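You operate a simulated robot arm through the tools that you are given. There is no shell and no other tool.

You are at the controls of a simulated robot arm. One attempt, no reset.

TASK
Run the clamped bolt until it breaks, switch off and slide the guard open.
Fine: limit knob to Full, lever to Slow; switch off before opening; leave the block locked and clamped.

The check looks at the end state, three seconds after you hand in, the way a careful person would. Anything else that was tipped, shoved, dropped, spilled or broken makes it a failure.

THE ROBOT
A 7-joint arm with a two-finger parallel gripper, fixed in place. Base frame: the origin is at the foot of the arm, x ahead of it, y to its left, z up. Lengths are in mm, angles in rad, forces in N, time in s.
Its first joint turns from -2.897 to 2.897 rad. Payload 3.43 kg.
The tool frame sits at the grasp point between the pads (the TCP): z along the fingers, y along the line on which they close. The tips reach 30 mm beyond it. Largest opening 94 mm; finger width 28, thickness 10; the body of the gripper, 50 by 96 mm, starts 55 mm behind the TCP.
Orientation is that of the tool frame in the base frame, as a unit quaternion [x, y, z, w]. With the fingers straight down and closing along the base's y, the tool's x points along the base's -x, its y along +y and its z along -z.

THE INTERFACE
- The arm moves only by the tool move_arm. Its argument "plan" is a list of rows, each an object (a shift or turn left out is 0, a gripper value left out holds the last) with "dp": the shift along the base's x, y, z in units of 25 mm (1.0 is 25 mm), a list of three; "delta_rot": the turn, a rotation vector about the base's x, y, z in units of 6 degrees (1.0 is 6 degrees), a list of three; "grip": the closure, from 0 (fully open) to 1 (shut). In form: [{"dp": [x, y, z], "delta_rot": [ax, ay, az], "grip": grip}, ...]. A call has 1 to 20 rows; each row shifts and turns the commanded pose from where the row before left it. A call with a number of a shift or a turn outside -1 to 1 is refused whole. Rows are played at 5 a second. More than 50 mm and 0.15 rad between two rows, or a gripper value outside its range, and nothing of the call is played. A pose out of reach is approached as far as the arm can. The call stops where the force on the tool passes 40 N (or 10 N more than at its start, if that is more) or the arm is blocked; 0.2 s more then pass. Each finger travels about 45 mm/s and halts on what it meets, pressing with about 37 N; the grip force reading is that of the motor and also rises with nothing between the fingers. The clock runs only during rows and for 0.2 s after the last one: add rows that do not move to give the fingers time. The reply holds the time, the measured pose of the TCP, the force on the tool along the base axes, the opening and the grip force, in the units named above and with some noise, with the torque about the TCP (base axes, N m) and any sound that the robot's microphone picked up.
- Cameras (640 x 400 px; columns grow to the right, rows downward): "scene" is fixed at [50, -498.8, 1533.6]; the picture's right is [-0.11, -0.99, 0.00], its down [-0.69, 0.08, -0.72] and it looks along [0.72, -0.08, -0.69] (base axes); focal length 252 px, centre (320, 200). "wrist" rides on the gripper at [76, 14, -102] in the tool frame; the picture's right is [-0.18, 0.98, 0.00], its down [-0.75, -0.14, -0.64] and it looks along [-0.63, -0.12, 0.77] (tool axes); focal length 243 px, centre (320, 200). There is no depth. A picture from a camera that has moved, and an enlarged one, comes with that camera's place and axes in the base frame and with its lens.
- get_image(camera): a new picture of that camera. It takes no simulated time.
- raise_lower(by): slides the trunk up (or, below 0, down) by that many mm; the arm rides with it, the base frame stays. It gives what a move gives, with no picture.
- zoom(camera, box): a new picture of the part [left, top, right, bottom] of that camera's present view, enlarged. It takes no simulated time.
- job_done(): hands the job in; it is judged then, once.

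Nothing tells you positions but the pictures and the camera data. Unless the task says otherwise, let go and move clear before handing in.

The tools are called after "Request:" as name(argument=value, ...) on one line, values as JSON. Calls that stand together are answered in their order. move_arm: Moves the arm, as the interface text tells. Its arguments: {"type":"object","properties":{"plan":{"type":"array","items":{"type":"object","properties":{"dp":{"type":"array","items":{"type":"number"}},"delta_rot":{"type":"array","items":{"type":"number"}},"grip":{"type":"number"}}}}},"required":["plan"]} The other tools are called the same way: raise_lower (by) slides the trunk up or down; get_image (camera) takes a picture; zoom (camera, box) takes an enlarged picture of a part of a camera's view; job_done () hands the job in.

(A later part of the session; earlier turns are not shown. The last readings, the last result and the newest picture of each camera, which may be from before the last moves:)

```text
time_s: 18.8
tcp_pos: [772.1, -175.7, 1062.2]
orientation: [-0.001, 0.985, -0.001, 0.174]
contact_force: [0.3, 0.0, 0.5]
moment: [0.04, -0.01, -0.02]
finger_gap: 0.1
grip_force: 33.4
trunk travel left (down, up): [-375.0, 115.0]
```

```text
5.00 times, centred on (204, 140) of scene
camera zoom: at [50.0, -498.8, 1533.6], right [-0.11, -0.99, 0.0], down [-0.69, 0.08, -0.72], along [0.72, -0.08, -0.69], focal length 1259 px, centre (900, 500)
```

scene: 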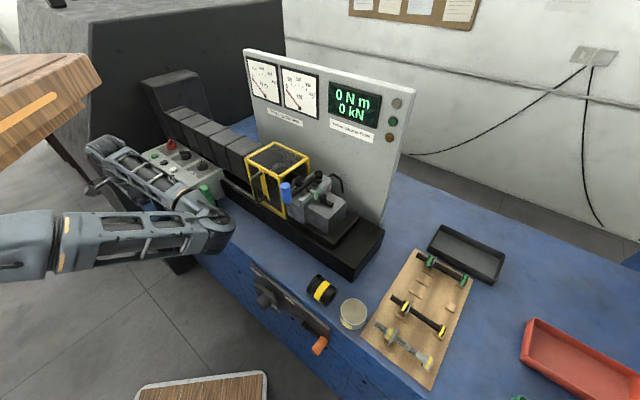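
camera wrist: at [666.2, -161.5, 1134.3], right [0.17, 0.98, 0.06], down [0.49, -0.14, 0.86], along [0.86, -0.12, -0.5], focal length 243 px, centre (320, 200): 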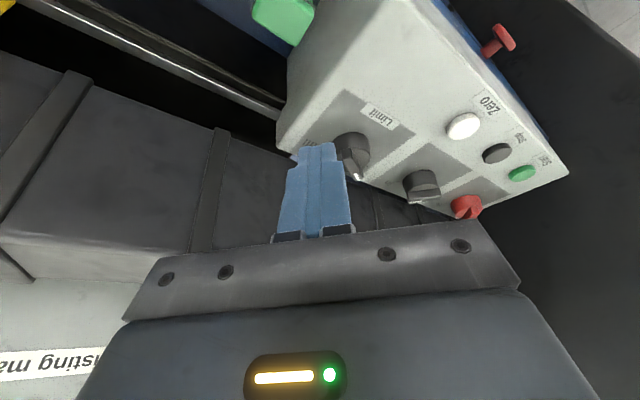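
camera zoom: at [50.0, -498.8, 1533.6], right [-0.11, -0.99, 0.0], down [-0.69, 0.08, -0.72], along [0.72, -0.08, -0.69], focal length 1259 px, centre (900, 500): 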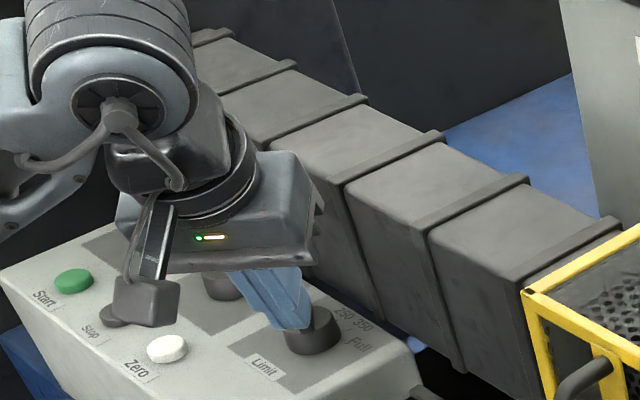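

Request:
zoom(camera="wrist", box=[270, 80, 398, 200])

Request:
zoom(camera="scene", box=[185, 150, 233, 180])

```text
3.33 times, centred on (334, 140) of wrist
camera zoom: at [666.2, -161.5, 1134.3], right [0.17, 0.98, 0.06], down [0.49, -0.14, 0.86], along [0.86, -0.12, -0.5], focal length 809 px, centre (273, 400)
```

zoom: 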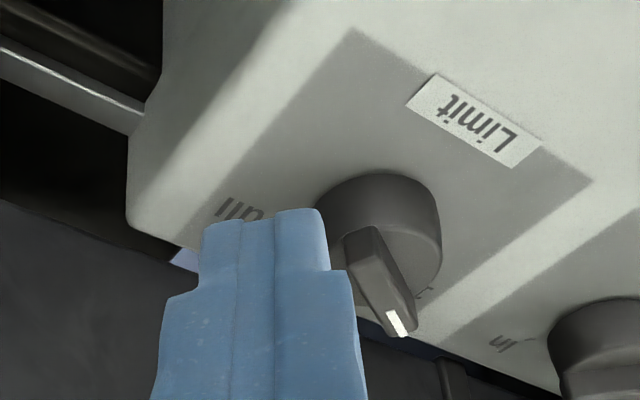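

```text
13.33 times, centred on (209, 165) of scene
camera zoom: at [50.0, -498.8, 1533.6], right [-0.11, -0.99, 0.0], down [-0.69, 0.08, -0.72], along [0.72, -0.08, -0.69], focal length 3358 px, centre (1800, 667)
```

zoom: 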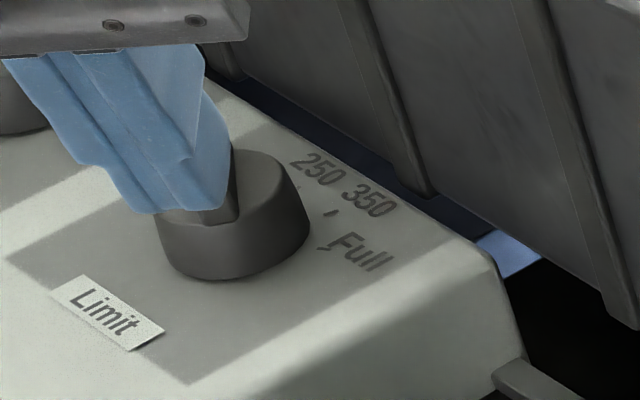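

I need the bellows' clearance precisely before going down next to them.

Request:
zoom(camera="wrist", box=[0, 40, 320, 260])

Request:
zoom(camera="scene", box=[190, 110, 254, 190])

```text
1.82 times, centred on (160, 150) of wrist
camera zoom: at [666.2, -161.5, 1134.3], right [0.17, 0.98, 0.06], down [0.49, -0.14, 0.86], along [0.86, -0.12, -0.5], focal length 441 px, centre (611, 291)
```

zoom: 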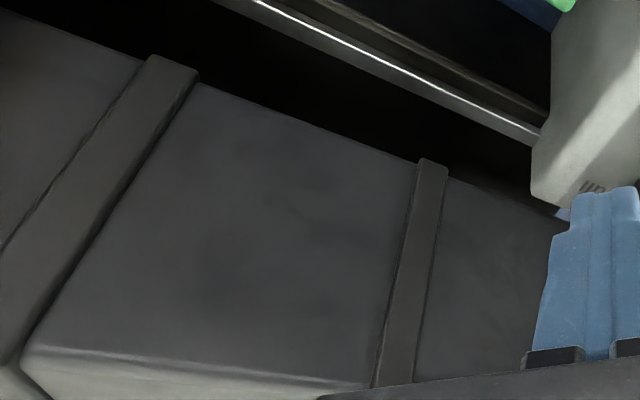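

```text
5.00 times, centred on (222, 150) of scene
camera zoom: at [50.0, -498.8, 1533.6], right [-0.11, -0.99, 0.0], down [-0.69, 0.08, -0.72], along [0.72, -0.08, -0.69], focal length 1259 px, centre (810, 450)
```

zoom: 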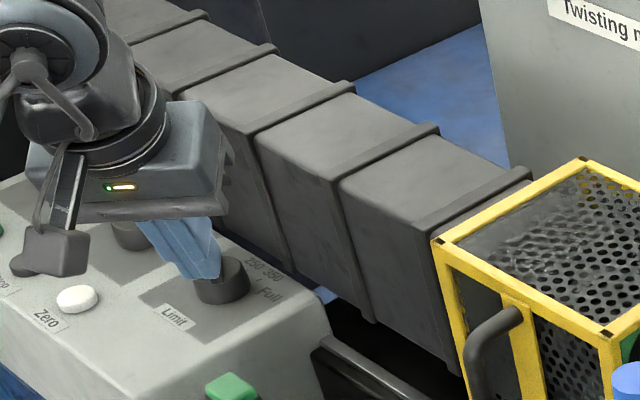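

The bellows face is about 50 mm behind the knob row. I'll use a vertical tool closing along the bench (slim toward the bellows) and push the limit knob's ridge tail sideways with closed fingers. Reorienting to a hover beside the knob.

Request:
move_arm(plan=[{"dp": [0, 0, 0.4], "delta_rot": [0, 0.833, 0]}, {"dp": [0, 0, 0], "delta_rot": [0, 0.833, 0]}, {"dp": [0, 0, 0], "delta_rot": [0, 0.833, 0]}, {"dp": [0, 0, 0], "delta_rot": [0, 0.833, 0]}, {"dp": [0.17, 0.05, 0], "delta_rot": [0, 0, -0.956]}, {"dp": [0.17, 0.05, 0], "delta_rot": [0, 0, -0.956]}, {"dp": [0.17, 0.05, 0], "delta_rot": [0, 0, -0.956]}, {"dp": [0.17, 0.05, 0], "delta_rot": [0, 0, -0.956]}, {"dp": [0.17, 0.05, 0], "delta_rot": [0, 0, -0.956]}, {"dp": [0.17, 0.05, 0], "delta_rot": [0, 0, -0.956]}, {"dp": [0.17, 0.05, -0.3], "delta_rot": [0, 0, -0.956]}, {"dp": [0.17, 0.05, -0.5], "delta_rot": [0, 0, -0.956]}, {"dp": [0, 0, 0]}])

Request:
get_image(camera="wrist")

Request:
zoom(camera="scene", box=[140, 100, 268, 180])

```text
time_s: 21.6
tcp_pos: [806.1, -165.6, 1052.2]
orientation: [0.39, 0.921, -0.001, 0.001]
contact_force: [0.2, 0.8, -0.2]
moment: [-0.01, -0.01, 0.01]
finger_gap: 0.0
grip_force: 33.4
trunk travel left (down, up): [-375.0, 115.0]
```

```text
taken
camera wrist: at [763.6, -100.7, 1155.9], right [0.83, 0.55, 0.0], down [0.42, -0.64, 0.64], along [0.35, -0.54, -0.77], focal length 243 px, centre (320, 200)
```

wrist: 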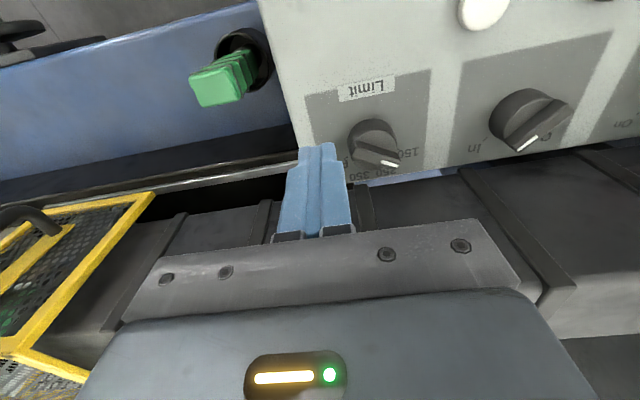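

```text
5.00 times, centred on (204, 140) of scene
camera zoom: at [50.0, -498.8, 1533.6], right [-0.11, -0.99, 0.0], down [-0.69, 0.08, -0.72], along [0.72, -0.08, -0.69], focal length 1259 px, centre (900, 500)
```

zoom: 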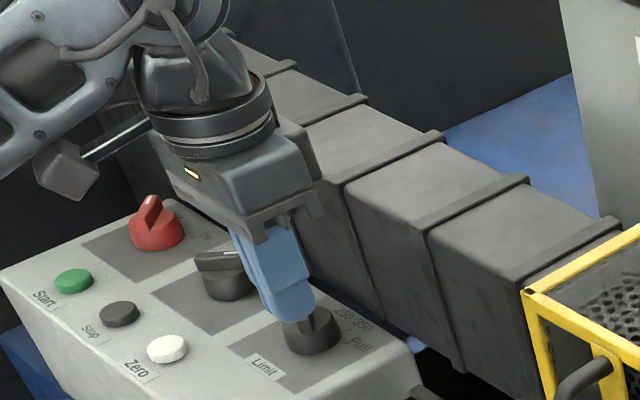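

Request:
move_arm(plan=[{"dp": [0, 0, -0.7]}, {"dp": [0, 0, -0.7]}, {"dp": [0, 0, 0]}])

Request:
zoom(camera="wrist", box=[260, 80, 452, 200])

Request:
zoom(camera="scene", box=[170, 140, 234, 180])

```text
time_s: 22.4
tcp_pos: [806.2, -165.7, 1017.4]
orientation: [0.39, 0.921, -0.001, 0.001]
contact_force: [0.2, 1.9, 0.7]
moment: [0.0, 0.0, -0.02]
finger_gap: 0.1
grip_force: 32.8
trunk travel left (down, up): [-375.0, 115.0]
```

```text
3.33 times, centred on (356, 140) of wrist
camera zoom: at [763.4, -101.7, 1120.7], right [0.83, 0.55, 0.0], down [0.42, -0.64, 0.64], along [0.35, -0.54, -0.77], focal length 809 px, centre (200, 400)
```

zoom: 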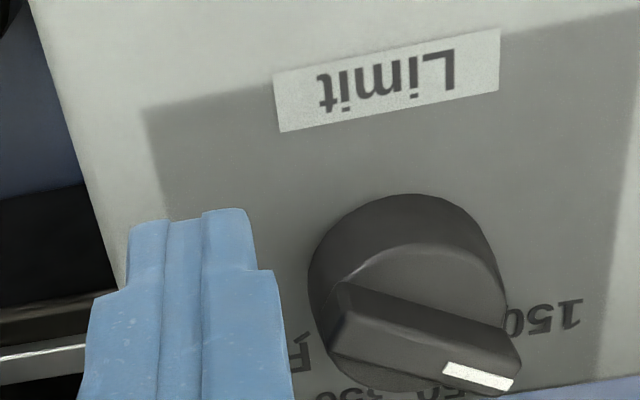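

```text
10.00 times, centred on (202, 160) of scene
camera zoom: at [50.0, -498.8, 1533.6], right [-0.11, -0.99, 0.0], down [-0.69, 0.08, -0.72], along [0.72, -0.08, -0.69], focal length 2519 px, centre (1500, 600)
```

zoom: 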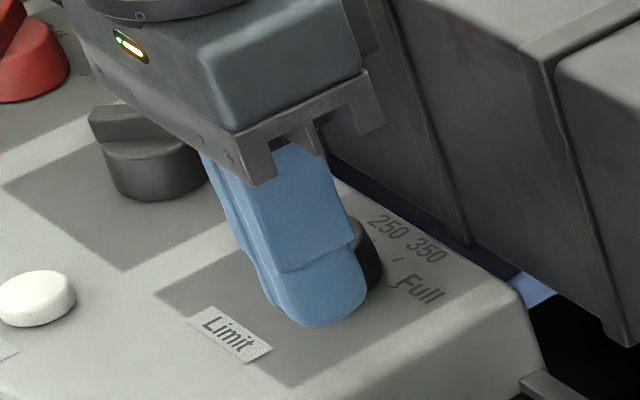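

The finger is beside the ridge's tail at the right height. I'll nudge slightly forward and push left.

Request:
move_arm(plan=[{"dp": [0.11, -0.115, -0.04]}, {"dp": [0.172, 0.167, 0]}, {"dp": [0.172, 0.167, 0]}, {"dp": [0.172, 0.167, 0]}, {"dp": [0.172, 0.167, 0]}, {"dp": [0, 0, 0]}])

Request:
zoom(camera="wrist", box=[260, 80, 452, 200])

Request:
zoom(camera="scene", box=[170, 140, 234, 180])

```text
time_s: 23.5
tcp_pos: [816.5, -161.5, 1017.0]
orientation: [0.397, 0.918, -0.005, -0.003]
contact_force: [-11.0, -4.7, 7.4]
moment: [-0.08, 0.08, -0.06]
finger_gap: 0.3
grip_force: 33.0
trunk travel left (down, up): [-375.0, 115.0]
stopped in row 5: the force on the tool passed its limit at 46 N (the readings are from after the stop); the commanded pose is now the measured one
```

```text
3.33 times, centred on (356, 140) of wrist
camera zoom: at [776.1, -95.6, 1120.8], right [0.84, 0.54, -0.01], down [0.42, -0.64, 0.64], along [0.34, -0.55, -0.77], focal length 809 px, centre (200, 400)
```

zoom: 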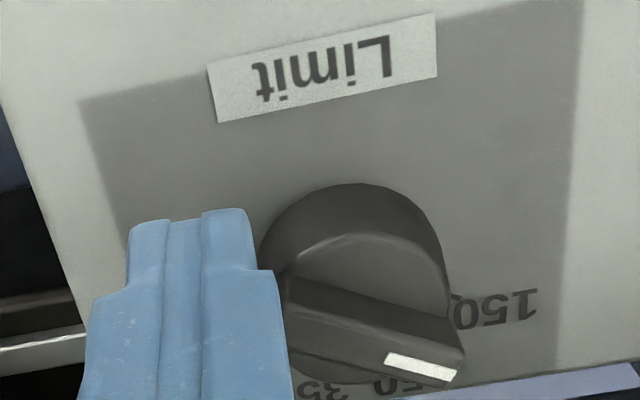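

```text
10.00 times, centred on (202, 160) of scene
camera zoom: at [50.0, -498.8, 1533.6], right [-0.11, -0.99, 0.0], down [-0.69, 0.08, -0.72], along [0.72, -0.08, -0.69], focal length 2519 px, centre (1500, 600)
```

zoom: 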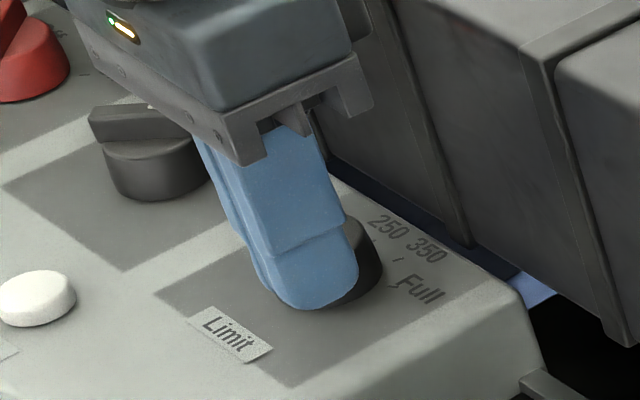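

Pushing the ridge end was too stiff: 46 N and it didn't turn. I'll grip the ridge and twist instead, leaning the tool 20° away from the bellows. First I'll rehearse the twist range in the air above the knob.

Request:
move_arm(plan=[{"dp": [-0.36, -0.35, 0]}, {"dp": [0, 0, 1]}, {"dp": [0, 0, 1]}, {"dp": [0, 0, 1]}, {"dp": [0.373, 0.2, 0], "delta_rot": [-0.598, -0.58, 0.2], "grip": 0.6}, {"dp": [0.373, 0.2, 0], "delta_rot": [-0.598, -0.58, 0]}, {"dp": [0.373, 0.2, 0], "delta_rot": [-0.598, -0.58, 0]}, {"dp": [0.373, 0.2, 0], "delta_rot": [-0.598, -0.58, 0]}, {"dp": [0.023, 0.006, 0], "delta_rot": [0, 0, -1]}, {"dp": [0.023, 0.006, 0], "delta_rot": [0, 0, -1]}, {"dp": [0.023, 0.006, 0], "delta_rot": [0, 0, -1]}, {"dp": [0.023, 0.006, 0], "delta_rot": [0, 0, -1]}, {"dp": [0.023, 0.006, 0], "delta_rot": [0, 0, -1]}, {"dp": [0.023, 0.006, 0], "delta_rot": [0, 0, -1]}, {"dp": [0.023, 0.006, 0], "delta_rot": [0, 0, -1]}, {"dp": [0.023, 0.006, 0], "delta_rot": [0, 0, -1]}, {"dp": [0.023, 0.006, 0], "delta_rot": [0, 0, -1]}, {"dp": [0.023, 0.006, 0], "delta_rot": [0, 0, -1]}, {"dp": [0, 0, 0]}])

Request:
get_image(camera="wrist")

Request:
get_image(camera="scene")

```text
time_s: 27.5
tcp_pos: [851.4, -147.5, 1091.3]
orientation: [0.784, 0.596, -0.14, 0.102]
contact_force: [-0.4, 0.4, -0.1]
moment: [0.02, -0.03, -0.03]
finger_gap: 37.6
grip_force: 0.2
trunk travel left (down, up): [-375.0, 115.0]
```

```text
taken
camera wrist: at [895.3, -49.8, 1162.6], right [0.9, -0.43, 0.05], down [-0.26, -0.44, 0.86], along [-0.35, -0.79, -0.5], focal length 243 px, centre (320, 200)
```

wrist: 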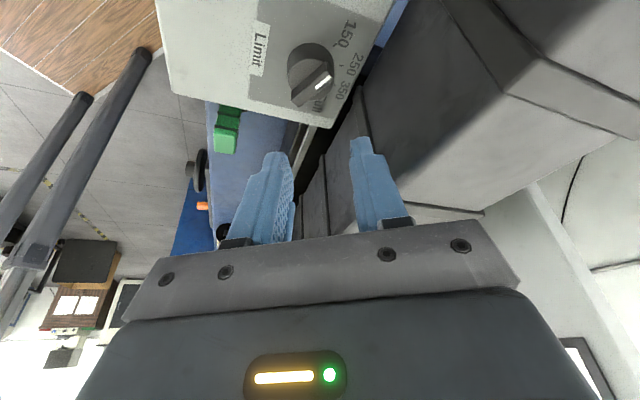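

```text
taken
```

scene: 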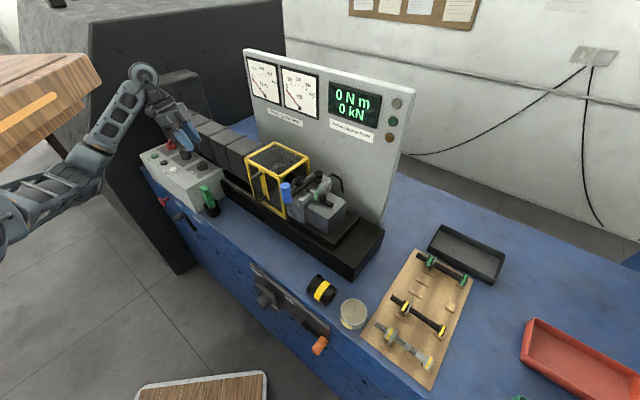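

Request:
zoom(camera="wrist", box=[240, 10, 400, 130])

```text
3.33 times, centred on (320, 70) of wrist
camera zoom: at [895.3, -49.8, 1162.6], right [0.9, -0.43, 0.05], down [-0.26, -0.44, 0.86], along [-0.35, -0.79, -0.5], focal length 809 px, centre (320, 633)
```

zoom: 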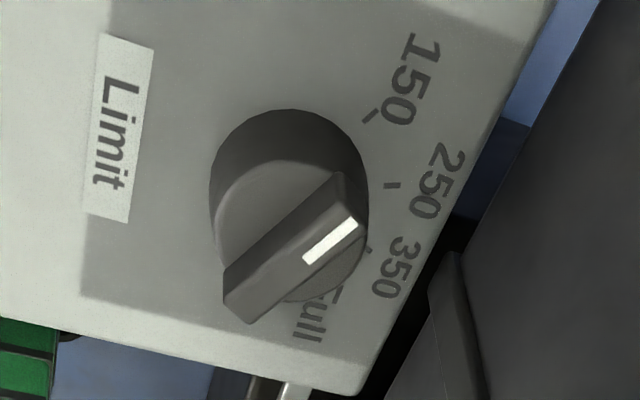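

The far end of the twist is reachable. Going back to the start angle, gripper aligned across the ridge.

Request:
move_arm(plan=[{"dp": [-0.017, -0.017, 0], "delta_rot": [0, 0, 0.988]}, {"dp": [-0.017, -0.017, 0], "delta_rot": [0, 0, 0.988]}, {"dp": [-0.017, -0.017, 0], "delta_rot": [0, 0, 0.988]}, {"dp": [-0.017, -0.017, 0], "delta_rot": [0, 0, 0.988]}, {"dp": [-0.017, -0.017, 0], "delta_rot": [0, 0, 0.988]}, {"dp": [-0.017, -0.017, 0], "delta_rot": [0, 0, 0.988]}, {"dp": [-0.017, -0.017, 0], "delta_rot": [0, 0, 0.988]}, {"dp": [-0.017, -0.017, 0], "delta_rot": [0, 0, 0.988]}, {"dp": [-0.017, -0.017, 0], "delta_rot": [0, 0, 0.988]}, {"dp": [-0.017, -0.017, 0], "delta_rot": [0, 0, 0.988]}, {"dp": [-0.017, -0.017, 0], "delta_rot": [0, 0, 0.988]}, {"dp": [-0.017, -0.017, 0], "delta_rot": [0, 0, 0.988]}, {"dp": [-0.017, -0.017, 0], "delta_rot": [0, 0, 0.988]}, {"dp": [-0.017, -0.017, 0], "delta_rot": [0, 0, 0.988]}, {"dp": [-0.017, -0.017, 0], "delta_rot": [0, 0, 0.988]}, {"dp": [-0.017, -0.017, 0], "delta_rot": [0, 0, 0.988]}, {"dp": [-0.017, -0.017, 0], "delta_rot": [0, 0, 0.988]}, {"dp": [-0.017, -0.017, 0], "delta_rot": [0, 0, 0.988]}, {"dp": [-0.017, -0.017, 0], "delta_rot": [0, 0, 0.988]}, {"dp": [-0.017, -0.017, 0], "delta_rot": [0, 0, 0.988]}])

Request:
move_arm(plan=[{"dp": [0, 0, -0.8]}, {"dp": [0, 0, -0.8]}, {"dp": [0, 0, 0]}])

Request:
get_image(camera="wrist")

Request:
zoom(camera="scene", box=[140, 100, 268, 180])

```text
time_s: 31.7
tcp_pos: [844.7, -155.5, 1091.9]
orientation: [-0.112, 0.978, 0.015, 0.173]
contact_force: [-0.1, -0.1, 0.6]
moment: [0.02, -0.02, -0.02]
finger_gap: 37.5
grip_force: 0.0
trunk travel left (down, up): [-375.0, 115.0]
```

```text
time_s: 32.5
tcp_pos: [844.1, -156.3, 1051.8]
orientation: [-0.112, 0.979, 0.015, 0.172]
contact_force: [0.4, -0.7, 0.1]
moment: [-0.03, -0.01, -0.03]
finger_gap: 37.6
grip_force: 0.1
trunk travel left (down, up): [-375.0, 115.0]
```

```text
taken
camera wrist: at [738.3, -164.8, 1124.0], right [-0.05, 1.0, 0.05], down [0.51, -0.02, 0.86], along [0.86, 0.07, -0.51], focal length 243 px, centre (320, 200)
```

wrist: 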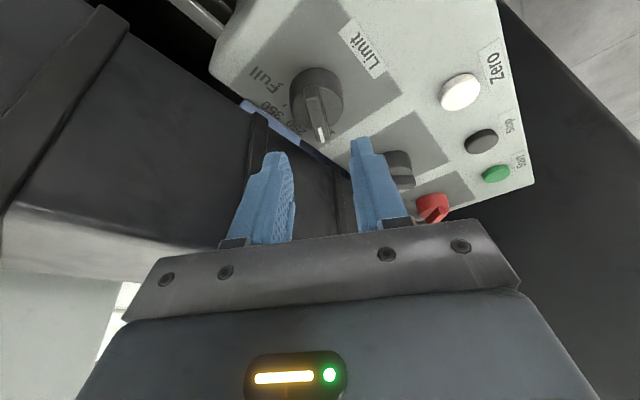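

```text
5.00 times, centred on (204, 140) of scene
camera zoom: at [50.0, -498.8, 1533.6], right [-0.11, -0.99, 0.0], down [-0.69, 0.08, -0.72], along [0.72, -0.08, -0.69], focal length 1259 px, centre (900, 500)
```

zoom: 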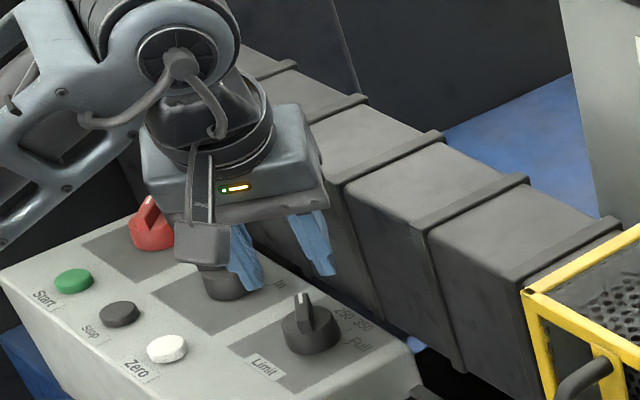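

The ridge is lined up between the fingers. Descending around it and closing.

Request:
move_arm(plan=[{"dp": [-0.03, 0.03, -0.5]}, {"dp": [-0.03, 0.03, -0.5]}, {"dp": [0, 0, -0.36]}, {"dp": [0, 0, 0]}])

Request:
zoom(camera="scene", box=[170, 140, 234, 180])

Request:
zoom(camera="wrist", box=[230, 60, 422, 180])

```text
time_s: 33.5
tcp_pos: [842.4, -154.2, 1018.5]
orientation: [-0.112, 0.978, 0.015, 0.173]
contact_force: [0.6, -0.2, -0.3]
moment: [-0.03, 0.02, 0.04]
finger_gap: 37.6
grip_force: 0.0
trunk travel left (down, up): [-375.0, 115.0]
```

```text
10.00 times, centred on (202, 160) of scene
camera zoom: at [50.0, -498.8, 1533.6], right [-0.11, -0.99, 0.0], down [-0.69, 0.08, -0.72], along [0.72, -0.08, -0.69], focal length 2519 px, centre (1500, 600)
```

zoom: 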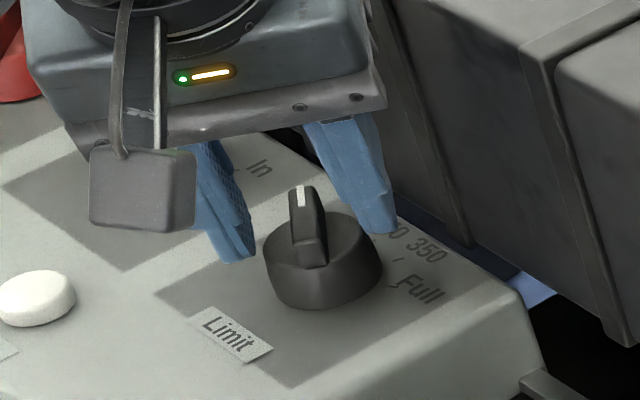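

```text
3.33 times, centred on (326, 120) of wrist
camera zoom: at [736.7, -163.5, 1089.6], right [-0.05, 1.0, 0.05], down [0.51, -0.02, 0.86], along [0.86, 0.07, -0.5], focal length 809 px, centre (300, 467)
```

zoom: 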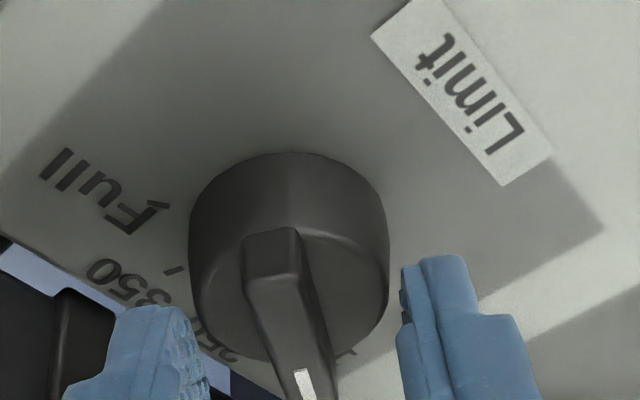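

Request:
move_arm(plan=[{"dp": [0, 0, 0], "grip": 1}, {"dp": [0, 0, 0]}, {"dp": [0, 0, 0]}, {"dp": [0, 0, 0]}])

Request:
zoom(camera="scene", box=[170, 140, 234, 180])

```text
time_s: 34.5
tcp_pos: [842.9, -154.7, 1019.0]
orientation: [-0.112, 0.979, 0.013, 0.173]
contact_force: [2.3, -3.3, -0.1]
moment: [-0.1, -0.15, -0.02]
finger_gap: 35.0
grip_force: 45.1
trunk travel left (down, up): [-375.0, 115.0]
```

```text
10.00 times, centred on (202, 160) of scene
camera zoom: at [50.0, -498.8, 1533.6], right [-0.11, -0.99, 0.0], down [-0.69, 0.08, -0.72], along [0.72, -0.08, -0.69], focal length 2519 px, centre (1500, 600)
```

zoom: 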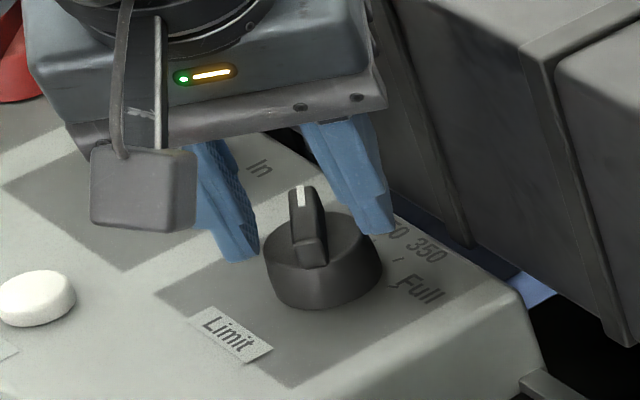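

The fingers closed on the knob's body (35 mm) with a firm grip. I'll try twisting a little and see if it follows.

Request:
move_arm(plan=[{"dp": [-0.002, 0.021, 0], "delta_rot": [0, 0, -1]}, {"dp": [0, 0.021, 0], "delta_rot": [0, 0, -1]}, {"dp": [0.002, 0.021, 0], "delta_rot": [0, 0, -1]}, {"dp": [0.004, 0.02, 0], "delta_rot": [0, 0, -1]}, {"dp": [0.006, 0.019, 0], "delta_rot": [0, 0, -1]}, {"dp": [0, 0, 0]}])

Request:
zoom(camera="scene", box=[170, 140, 234, 180])

Request:
zoom(camera="wrist", box=[230, 60, 422, 180])

```text
time_s: 35.9
tcp_pos: [842.3, -153.2, 1017.6]
orientation: [0.146, 0.974, -0.031, 0.17]
contact_force: [14.2, -10.8, 11.1]
moment: [-0.2, -0.33, -0.04]
finger_gap: 35.1
grip_force: 44.9
trunk travel left (down, up): [-375.0, 115.0]
```

```text
10.00 times, centred on (202, 160) of scene
camera zoom: at [50.0, -498.8, 1533.6], right [-0.11, -0.99, 0.0], down [-0.69, 0.08, -0.72], along [0.72, -0.08, -0.69], focal length 2519 px, centre (1500, 600)
```

zoom: 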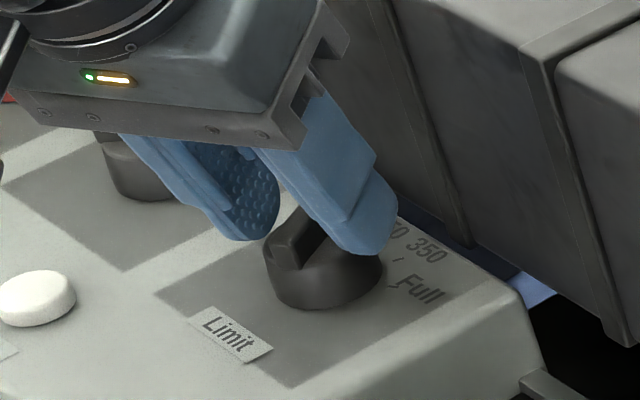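

```text
3.33 times, centred on (326, 120) of wrist
camera zoom: at [746.5, -106.6, 1089.4], right [0.45, 0.89, 0.05], down [0.43, -0.27, 0.86], along [0.78, -0.37, -0.5], focal length 809 px, centre (300, 467)
```

zoom: 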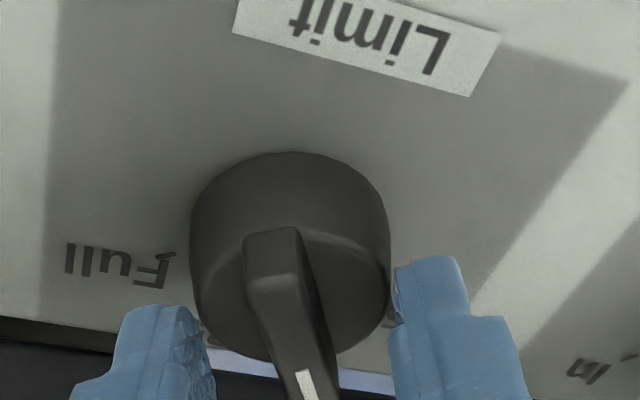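

The knob turns with the gripper. Continuing the twist toward Full in two stages.

Request:
move_arm(plan=[{"dp": [0.035, -0.02, 0.03], "delta_rot": [0, 0, -1]}, {"dp": [0.01, 0.018, 0], "delta_rot": [0, 0, -1]}, {"dp": [0.011, 0.017, 0], "delta_rot": [0, 0, -1]}, {"dp": [0.013, 0.016, 0], "delta_rot": [0, 0, -1]}, {"dp": [0.014, 0.015, 0], "delta_rot": [0, 0, -1]}, {"dp": [0.015, 0.014, 0], "delta_rot": [0, 0, -1]}, {"dp": [0.016, 0.012, 0], "delta_rot": [0, 0, -1]}, {"dp": [0.017, 0.01, 0], "delta_rot": [0, 0, -1]}, {"dp": [0, 0, 0]}])

Request:
zoom(camera="scene", box=[170, 140, 234, 180])

Request:
zoom(camera="wrist", box=[230, 60, 422, 180])

```text
time_s: 37.9
tcp_pos: [845.7, -150.4, 1018.2]
orientation: [0.529, 0.831, -0.097, 0.142]
contact_force: [5.5, -1.7, 6.8]
moment: [-0.46, -0.37, 0.03]
finger_gap: 35.2
grip_force: 44.4
trunk travel left (down, up): [-375.0, 115.0]
```

```text
10.00 times, centred on (202, 160) of scene
camera zoom: at [50.0, -498.8, 1533.6], right [-0.11, -0.99, 0.0], down [-0.69, 0.08, -0.72], along [0.72, -0.08, -0.69], focal length 2519 px, centre (1500, 600)
```

zoom: 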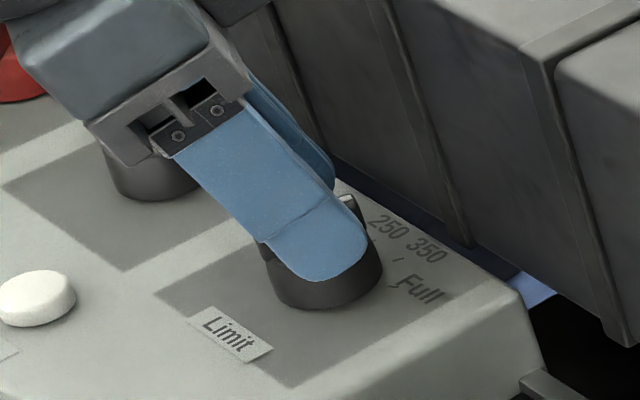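

```text
3.33 times, centred on (326, 120) of wrist
camera zoom: at [815.3, -47.0, 1089.6], right [0.96, 0.26, 0.05], down [0.09, -0.5, 0.86], along [0.25, -0.83, -0.5], focal length 809 px, centre (300, 467)
```

zoom: 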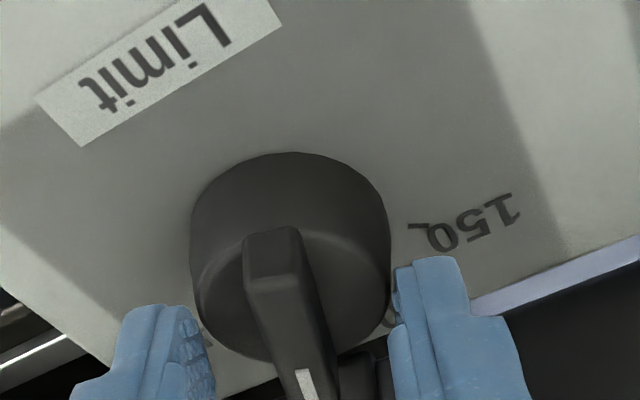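

Request:
move_arm(plan=[{"dp": [0.019, 0.008, 0], "delta_rot": [0, 0, -1]}, {"dp": [0.02, 0.006, 0], "delta_rot": [0, 0, -1]}, {"dp": [0.02, 0.004, 0], "delta_rot": [0, 0, -1]}, {"dp": [0.021, 0.002, 0], "delta_rot": [0, 0, -1]}, {"dp": [0.021, 0, 0], "delta_rot": [0, 0, -1]}, {"dp": [0.021, -0.002, 0], "delta_rot": [0, 0, -1]}, {"dp": [0.02, -0.004, 0], "delta_rot": [0, 0, -1]}, {"dp": [0.02, -0.006, 0], "delta_rot": [0, 0, -0.7]}, {"dp": [0, 0, 0]}])

Request:
zoom(camera="wrist", box=[230, 60, 422, 180])

Request:
get_image(camera="scene")

```text
time_s: 39.9
tcp_pos: [848.9, -150.0, 1018.7]
orientation: [0.813, 0.556, -0.146, 0.093]
contact_force: [-18.9, 5.1, 1.1]
moment: [0.28, 0.58, 0.24]
finger_gap: 35.4
grip_force: 44.8
trunk travel left (down, up): [-375.0, 115.0]
```

```text
3.33 times, centred on (326, 120) of wrist
camera zoom: at [902.8, -55.9, 1089.7], right [0.85, -0.52, 0.05], down [-0.3, -0.41, 0.86], along [-0.43, -0.75, -0.5], focal length 809 px, centre (300, 467)
```

zoom: 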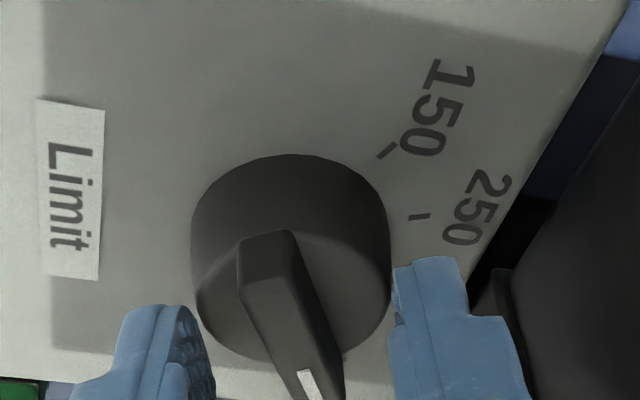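

```text
taken
```

scene: 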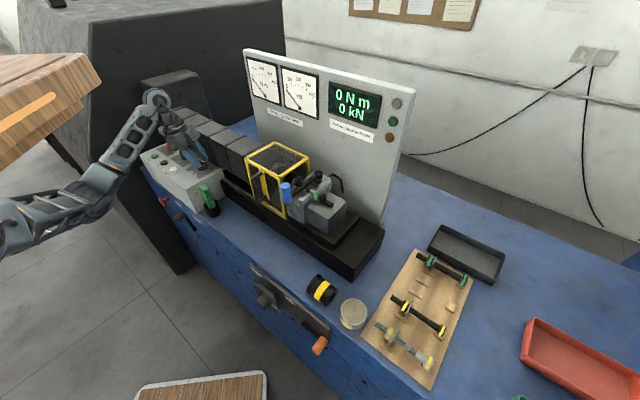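

I've turned it about 124°. I'll release, lift and check against the Full mark.

Request:
move_arm(plan=[{"dp": [0, 0, 0], "grip": 0.5}, {"dp": [0, 0, 0]}, {"dp": [0, 0, 1]}, {"dp": [0, 0, 1]}, {"dp": [0, 0, 1]}, {"dp": [0, 0, 0]}])

Request:
zoom(camera="wrist", box=[240, 10, 400, 130])

Request:
zoom(camera="scene", box=[170, 140, 234, 180])

```text
time_s: 41.3
tcp_pos: [849.4, -149.3, 1094.2]
orientation: [0.812, 0.556, -0.146, 0.094]
contact_force: [-0.2, -0.1, -0.1]
moment: [0.02, 0.0, 0.03]
finger_gap: 46.9
grip_force: 0.1
trunk travel left (down, up): [-375.0, 115.0]
```

```text
3.33 times, centred on (320, 70) of wrist
camera zoom: at [903.0, -55.3, 1165.8], right [0.85, -0.52, 0.05], down [-0.3, -0.41, 0.86], along [-0.42, -0.75, -0.5], focal length 809 px, centre (320, 633)
```

zoom: 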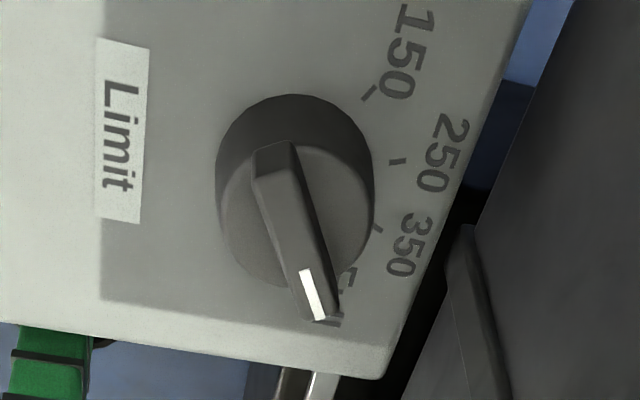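

```text
10.00 times, centred on (202, 160) of scene
camera zoom: at [50.0, -498.8, 1533.6], right [-0.11, -0.99, 0.0], down [-0.69, 0.08, -0.72], along [0.72, -0.08, -0.69], focal length 2519 px, centre (1500, 600)
```

zoom: 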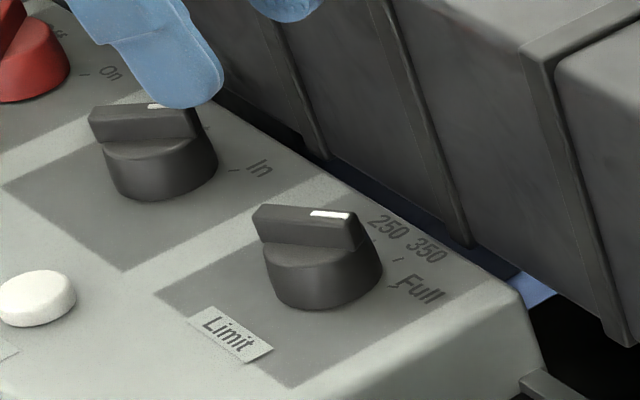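

Limit is at Full. Next is the red switch, at the edge of reach. I'll hover over it with the tool leaned back and see how far the arm goes.

Request:
move_arm(plan=[{"dp": [0.706, 0.693, 0.07], "delta_rot": [0, 0, 0.71]}, {"dp": [0.706, 0.693, 0.07], "delta_rot": [0, 0, 0.71]}, {"dp": [0.706, 0.693, 0.07], "delta_rot": [0, 0, 0.71]}, {"dp": [0.706, 0.693, 0.07], "delta_rot": [0, 0, 0.71]}, {"dp": [0.706, 0.693, 0.07], "delta_rot": [0, 0, 0.71]}, {"dp": [0.706, 0.693, 0.07], "delta_rot": [0, 0, 0.71]}, {"dp": [0.706, 0.693, 0.07], "delta_rot": [-0.8, -0.25, 0.71]}, {"dp": [0.706, 0.693, 0.07], "delta_rot": [-0.8, -0.25, 0.71]}, {"dp": [0.706, 0.693, 0.07], "delta_rot": [0, 0, 0.71]}, {"dp": [0, 0, 0]}])

Request:
get_image(camera="wrist")

Request:
get_image(camera="scene")

```text
time_s: 43.5
tcp_pos: [1009.7, 5.7, 1109.3]
orientation: [0.574, 0.777, -0.146, 0.212]
contact_force: [0.1, 0.6, 0.4]
moment: [-0.01, -0.02, 0.0]
finger_gap: 47.0
grip_force: 0.1
trunk travel left (down, up): [-375.0, 115.0]
```

```text
taken
camera wrist: at [987.3, 122.4, 1161.4], right [0.98, 0.14, 0.11], down [-0.05, -0.37, 0.93], along [0.17, -0.92, -0.35], focal length 243 px, centre (320, 200)
```

wrist: 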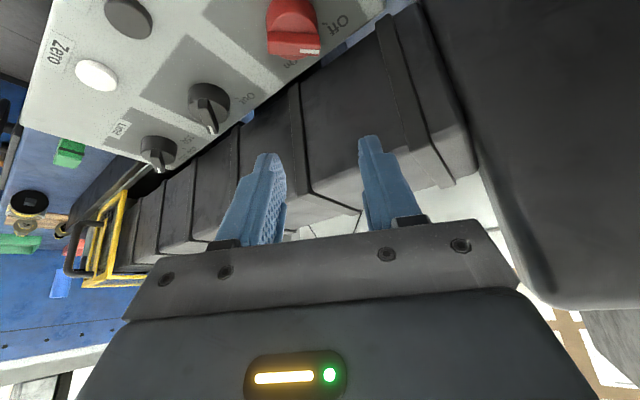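

```text
taken
```

scene: 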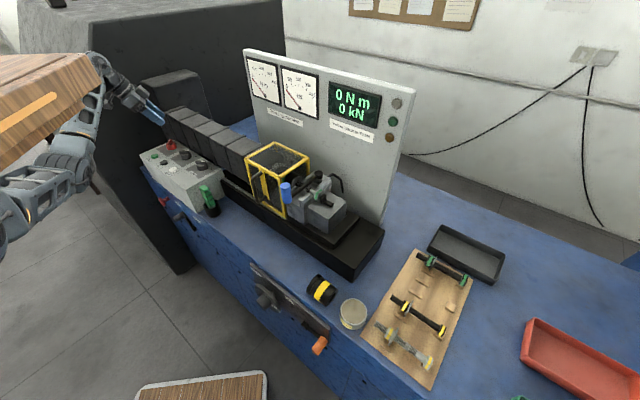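

Request:
zoom(camera="wrist", box=[200, 0, 392, 120])

Request:
zoom(camera="scene", box=[130, 80, 226, 160])

```text
3.33 times, centred on (296, 60) of wrist
camera zoom: at [987.3, 122.4, 1161.4], right [0.98, 0.14, 0.11], down [-0.05, -0.37, 0.93], along [0.17, -0.92, -0.35], focal length 809 px, centre (400, 667)
```

zoom: 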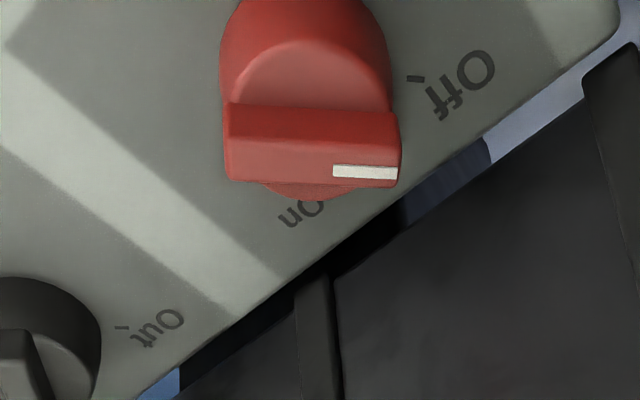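

```text
5.00 times, centred on (178, 120) of scene
camera zoom: at [50.0, -498.8, 1533.6], right [-0.11, -0.99, 0.0], down [-0.69, 0.08, -0.72], along [0.72, -0.08, -0.69], focal length 1259 px, centre (1030, 600)
```

zoom: 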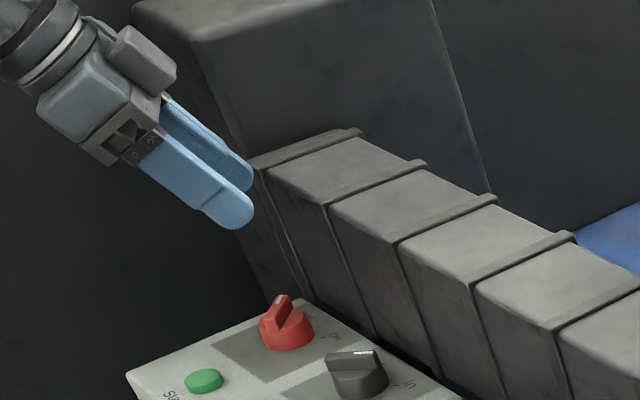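

The rotated pose is reachable. The red switch's centre is at about (1005, 1), its body top at about 990 and its ridge top at about 1000. Now I'll rotate to the starting angle above it.

Request:
move_arm(plan=[{"dp": [-0.028, -0.0175, -0.1], "delta_rot": [0, 0, 0.958]}, {"dp": [-0.028, -0.0175, -0.1], "delta_rot": [0, 0, 0.958]}, {"dp": [-0.028, -0.0175, -0.1], "delta_rot": [0, 0, 0.958]}, {"dp": [-0.028, -0.0175, -0.1], "delta_rot": [0, 0, 0.958]}, {"dp": [-0.028, -0.0175, -0.1], "delta_rot": [0, 0, 0.958]}, {"dp": [-0.028, -0.0175, -0.1], "delta_rot": [0, 0, 0.958]}, {"dp": [-0.028, -0.0175, -0.1], "delta_rot": [0, 0, 0.958]}, {"dp": [-0.028, -0.0175, -0.1], "delta_rot": [0, 0, 0.958]}, {"dp": [-0.028, -0.0175, -0.1], "delta_rot": [0, 0, 0.958]}, {"dp": [-0.028, -0.0175, -0.1], "delta_rot": [0, 0, 0.958]}, {"dp": [-0.028, -0.0175, -0.1], "delta_rot": [0, 0, 0.958]}, {"dp": [-0.028, -0.0175, -0.1], "delta_rot": [0, 0, 0.958]}, {"dp": [-0.028, -0.0175, 0], "delta_rot": [0, 0, 0.958]}, {"dp": [-0.028, -0.0175, 0], "delta_rot": [0, 0, 0.958]}, {"dp": [-0.028, -0.0175, 0], "delta_rot": [0, 0, 0.958]}, {"dp": [-0.028, -0.0175, 0], "delta_rot": [0, 0, 0.958]}, {"dp": [0, 0, 0]}])

Request:
get_image(camera="wrist")

Request:
zoom(camera="scene", box=[130, 80, 226, 160])

```text
time_s: 47.1
tcp_pos: [996.9, -1.1, 1078.3]
orientation: [-0.159, 0.953, 0.051, 0.252]
contact_force: [0.5, 0.0, 0.0]
moment: [-0.02, -0.02, 0.0]
finger_gap: 47.0
grip_force: 0.0
trunk travel left (down, up): [-375.0, 115.0]
```

```text
taken
camera wrist: at [882.4, -26.5, 1131.6], right [-0.17, 0.98, 0.11], down [0.37, -0.04, 0.93], along [0.91, 0.2, -0.35], focal length 243 px, centre (320, 200)
```

wrist: 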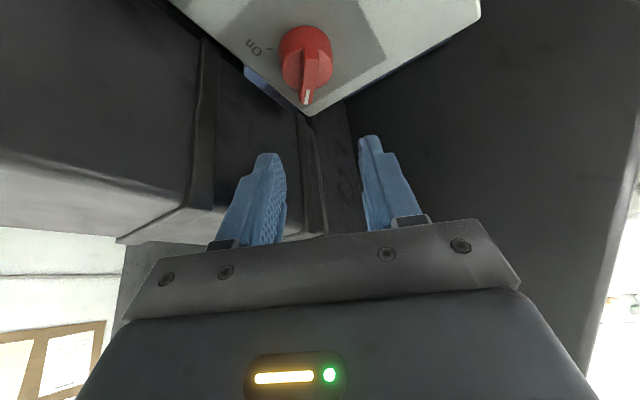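

```text
5.00 times, centred on (178, 120) of scene
camera zoom: at [50.0, -498.8, 1533.6], right [-0.11, -0.99, 0.0], down [-0.69, 0.08, -0.72], along [0.72, -0.08, -0.69], focal length 1259 px, centre (1030, 600)
```

zoom: 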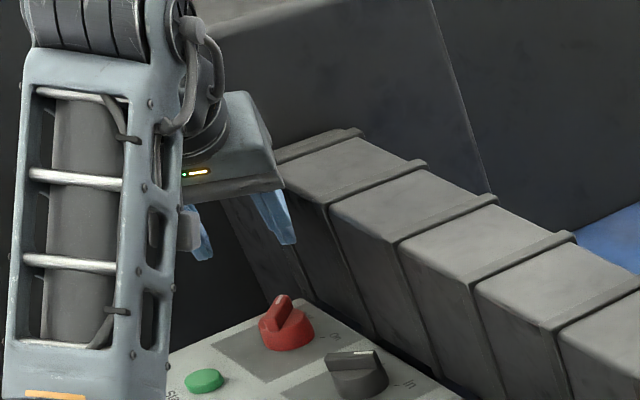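

Lined up. Descending around the red switch body.

Request:
move_arm(plan=[{"dp": [0.02, 0, -0.9]}, {"dp": [0.02, 0, -0.9]}, {"dp": [0, 0, -0.6]}, {"dp": [0, 0, -0.36]}, {"dp": [0, 0, 0]}])

Request:
zoom(camera="wrist", box=[210, 20, 434, 160])

Request:
zoom(camera="scene", box=[130, 90, 226, 170])

```text
time_s: 48.3
tcp_pos: [997.8, 0.4, 1010.4]
orientation: [-0.158, 0.953, 0.051, 0.252]
contact_force: [0.2, -0.7, -1.0]
moment: [0.01, -0.01, 0.01]
finger_gap: 47.0
grip_force: 0.0
trunk travel left (down, up): [-375.0, 115.0]
```

```text
2.86 times, centred on (322, 90) of wrist
camera zoom: at [883.3, -26.7, 1062.3], right [-0.17, 0.98, 0.11], down [0.37, -0.04, 0.93], along [0.91, 0.2, -0.35], focal length 693 px, centre (314, 514)
```

zoom: 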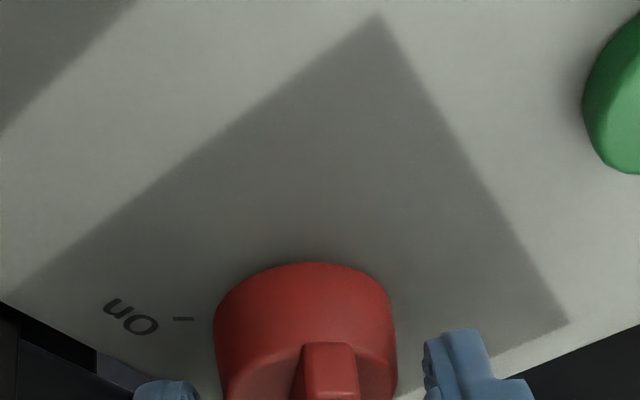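

```text
5.00 times, centred on (178, 130) of scene
camera zoom: at [50.0, -498.8, 1533.6], right [-0.11, -0.99, 0.0], down [-0.69, 0.08, -0.72], along [0.72, -0.08, -0.69], focal length 1259 px, centre (1030, 550)
```

zoom: 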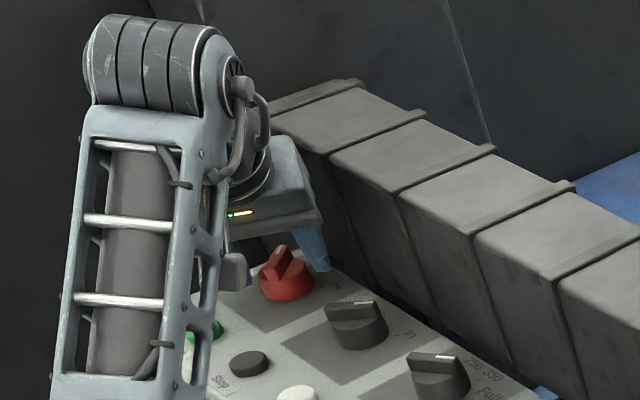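

Request:
move_arm(plan=[{"dp": [0, 0, 0], "grip": 1}, {"dp": [0, 0, 0]}, {"dp": [0, 0, 0]}, {"dp": [0, 0, 0]}])

Request:
get_image(camera="wrist")

```text
time_s: 49.3
tcp_pos: [997.4, -1.1, 1010.5]
orientation: [-0.158, 0.953, 0.051, 0.252]
contact_force: [-1.9, 0.6, -1.2]
moment: [0.13, 0.04, 0.0]
finger_gap: 36.5
grip_force: 44.9
trunk travel left (down, up): [-375.0, 115.0]
```

```text
taken
camera wrist: at [883.3, -26.5, 1062.4], right [-0.17, 0.98, 0.11], down [0.37, -0.04, 0.93], along [0.91, 0.2, -0.35], focal length 243 px, centre (320, 200)
```

wrist: 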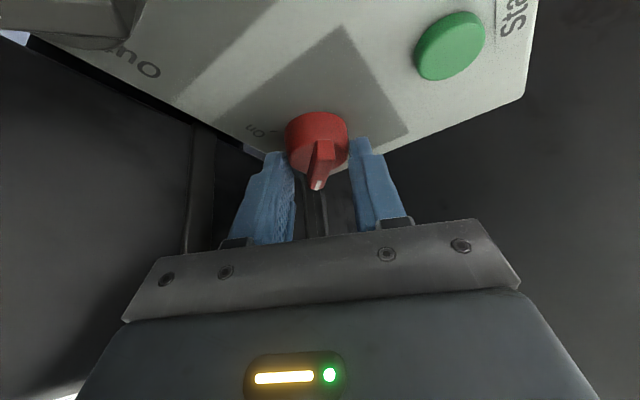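

Firm grip on the red switch. Twisting clockwise toward On, first half.

Request:
move_arm(plan=[{"dp": [-0.009, 0.032, 0], "delta_rot": [0, 0, -1]}, {"dp": [-0.006, 0.033, 0], "delta_rot": [0, 0, -1]}, {"dp": [-0.002, 0.033, 0], "delta_rot": [0, 0, -1]}, {"dp": [0.001, 0.033, 0], "delta_rot": [0, 0, -1]}, {"dp": [0.005, 0.033, 0], "delta_rot": [0, 0, -1]}, {"dp": [0.008, 0.032, 0], "delta_rot": [0, 0, -1]}, {"dp": [0.011, 0.031, 0], "delta_rot": [0, 0, -1]}, {"dp": [0.014, 0.03, 0], "delta_rot": [0, 0, -1]}, {"dp": [0, 0, 0]}])

Request:
get_image(camera="wrist")

```text
time_s: 51.3
tcp_pos: [997.5, 4.7, 1009.9]
orientation: [0.244, 0.935, -0.057, 0.251]
contact_force: [-17.0, -14.1, -2.9]
moment: [-0.94, 0.16, -0.09]
finger_gap: 36.6
grip_force: 44.9
trunk travel left (down, up): [-375.0, 115.0]
```

```text
taken
camera wrist: at [902.6, 72.7, 1062.7], right [0.62, 0.78, 0.11], down [0.22, -0.3, 0.93], along [0.76, -0.55, -0.35], focal length 243 px, centre (320, 200)
```

wrist: 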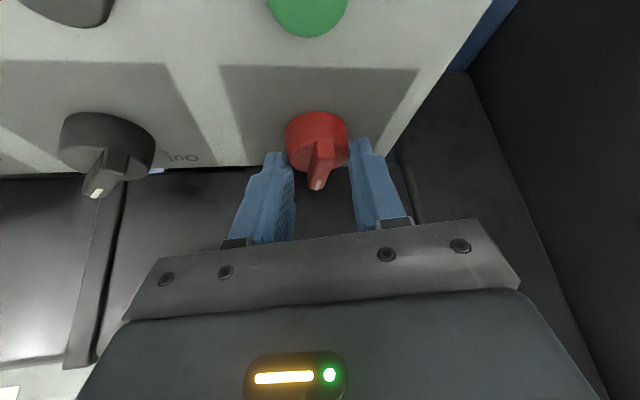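

Request:
move_arm(plan=[{"dp": [-0.03, -0.01, 0], "delta_rot": [0, 0, -1]}, {"dp": [0, 0.01, 0], "delta_rot": [0, 0, -1]}, {"dp": [0.02, 0.02, 0], "delta_rot": [0, 0, -1]}, {"dp": [0.024, 0.019, 0], "delta_rot": [0, 0, -1]}, {"dp": [0.026, 0.017, 0], "delta_rot": [0, 0, -1]}, {"dp": [0, 0, 0]}])

Request:
get_image(camera="wrist")

```text
time_s: 52.7
tcp_pos: [1000.0, 6.4, 1009.7]
orientation: [0.477, 0.84, -0.12, 0.228]
contact_force: [-17.0, -18.5, -7.5]
moment: [-0.63, 0.6, -0.18]
finger_gap: 36.6
grip_force: 44.5
trunk travel left (down, up): [-375.0, 115.0]
```

```text
taken
camera wrist: at [951.4, 113.7, 1062.8], right [0.92, 0.37, 0.11], down [0.04, -0.37, 0.93], along [0.38, -0.85, -0.35], focal length 243 px, centre (320, 200)
```

wrist: 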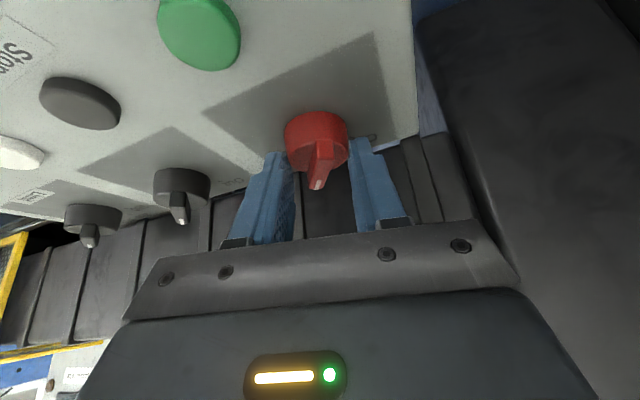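

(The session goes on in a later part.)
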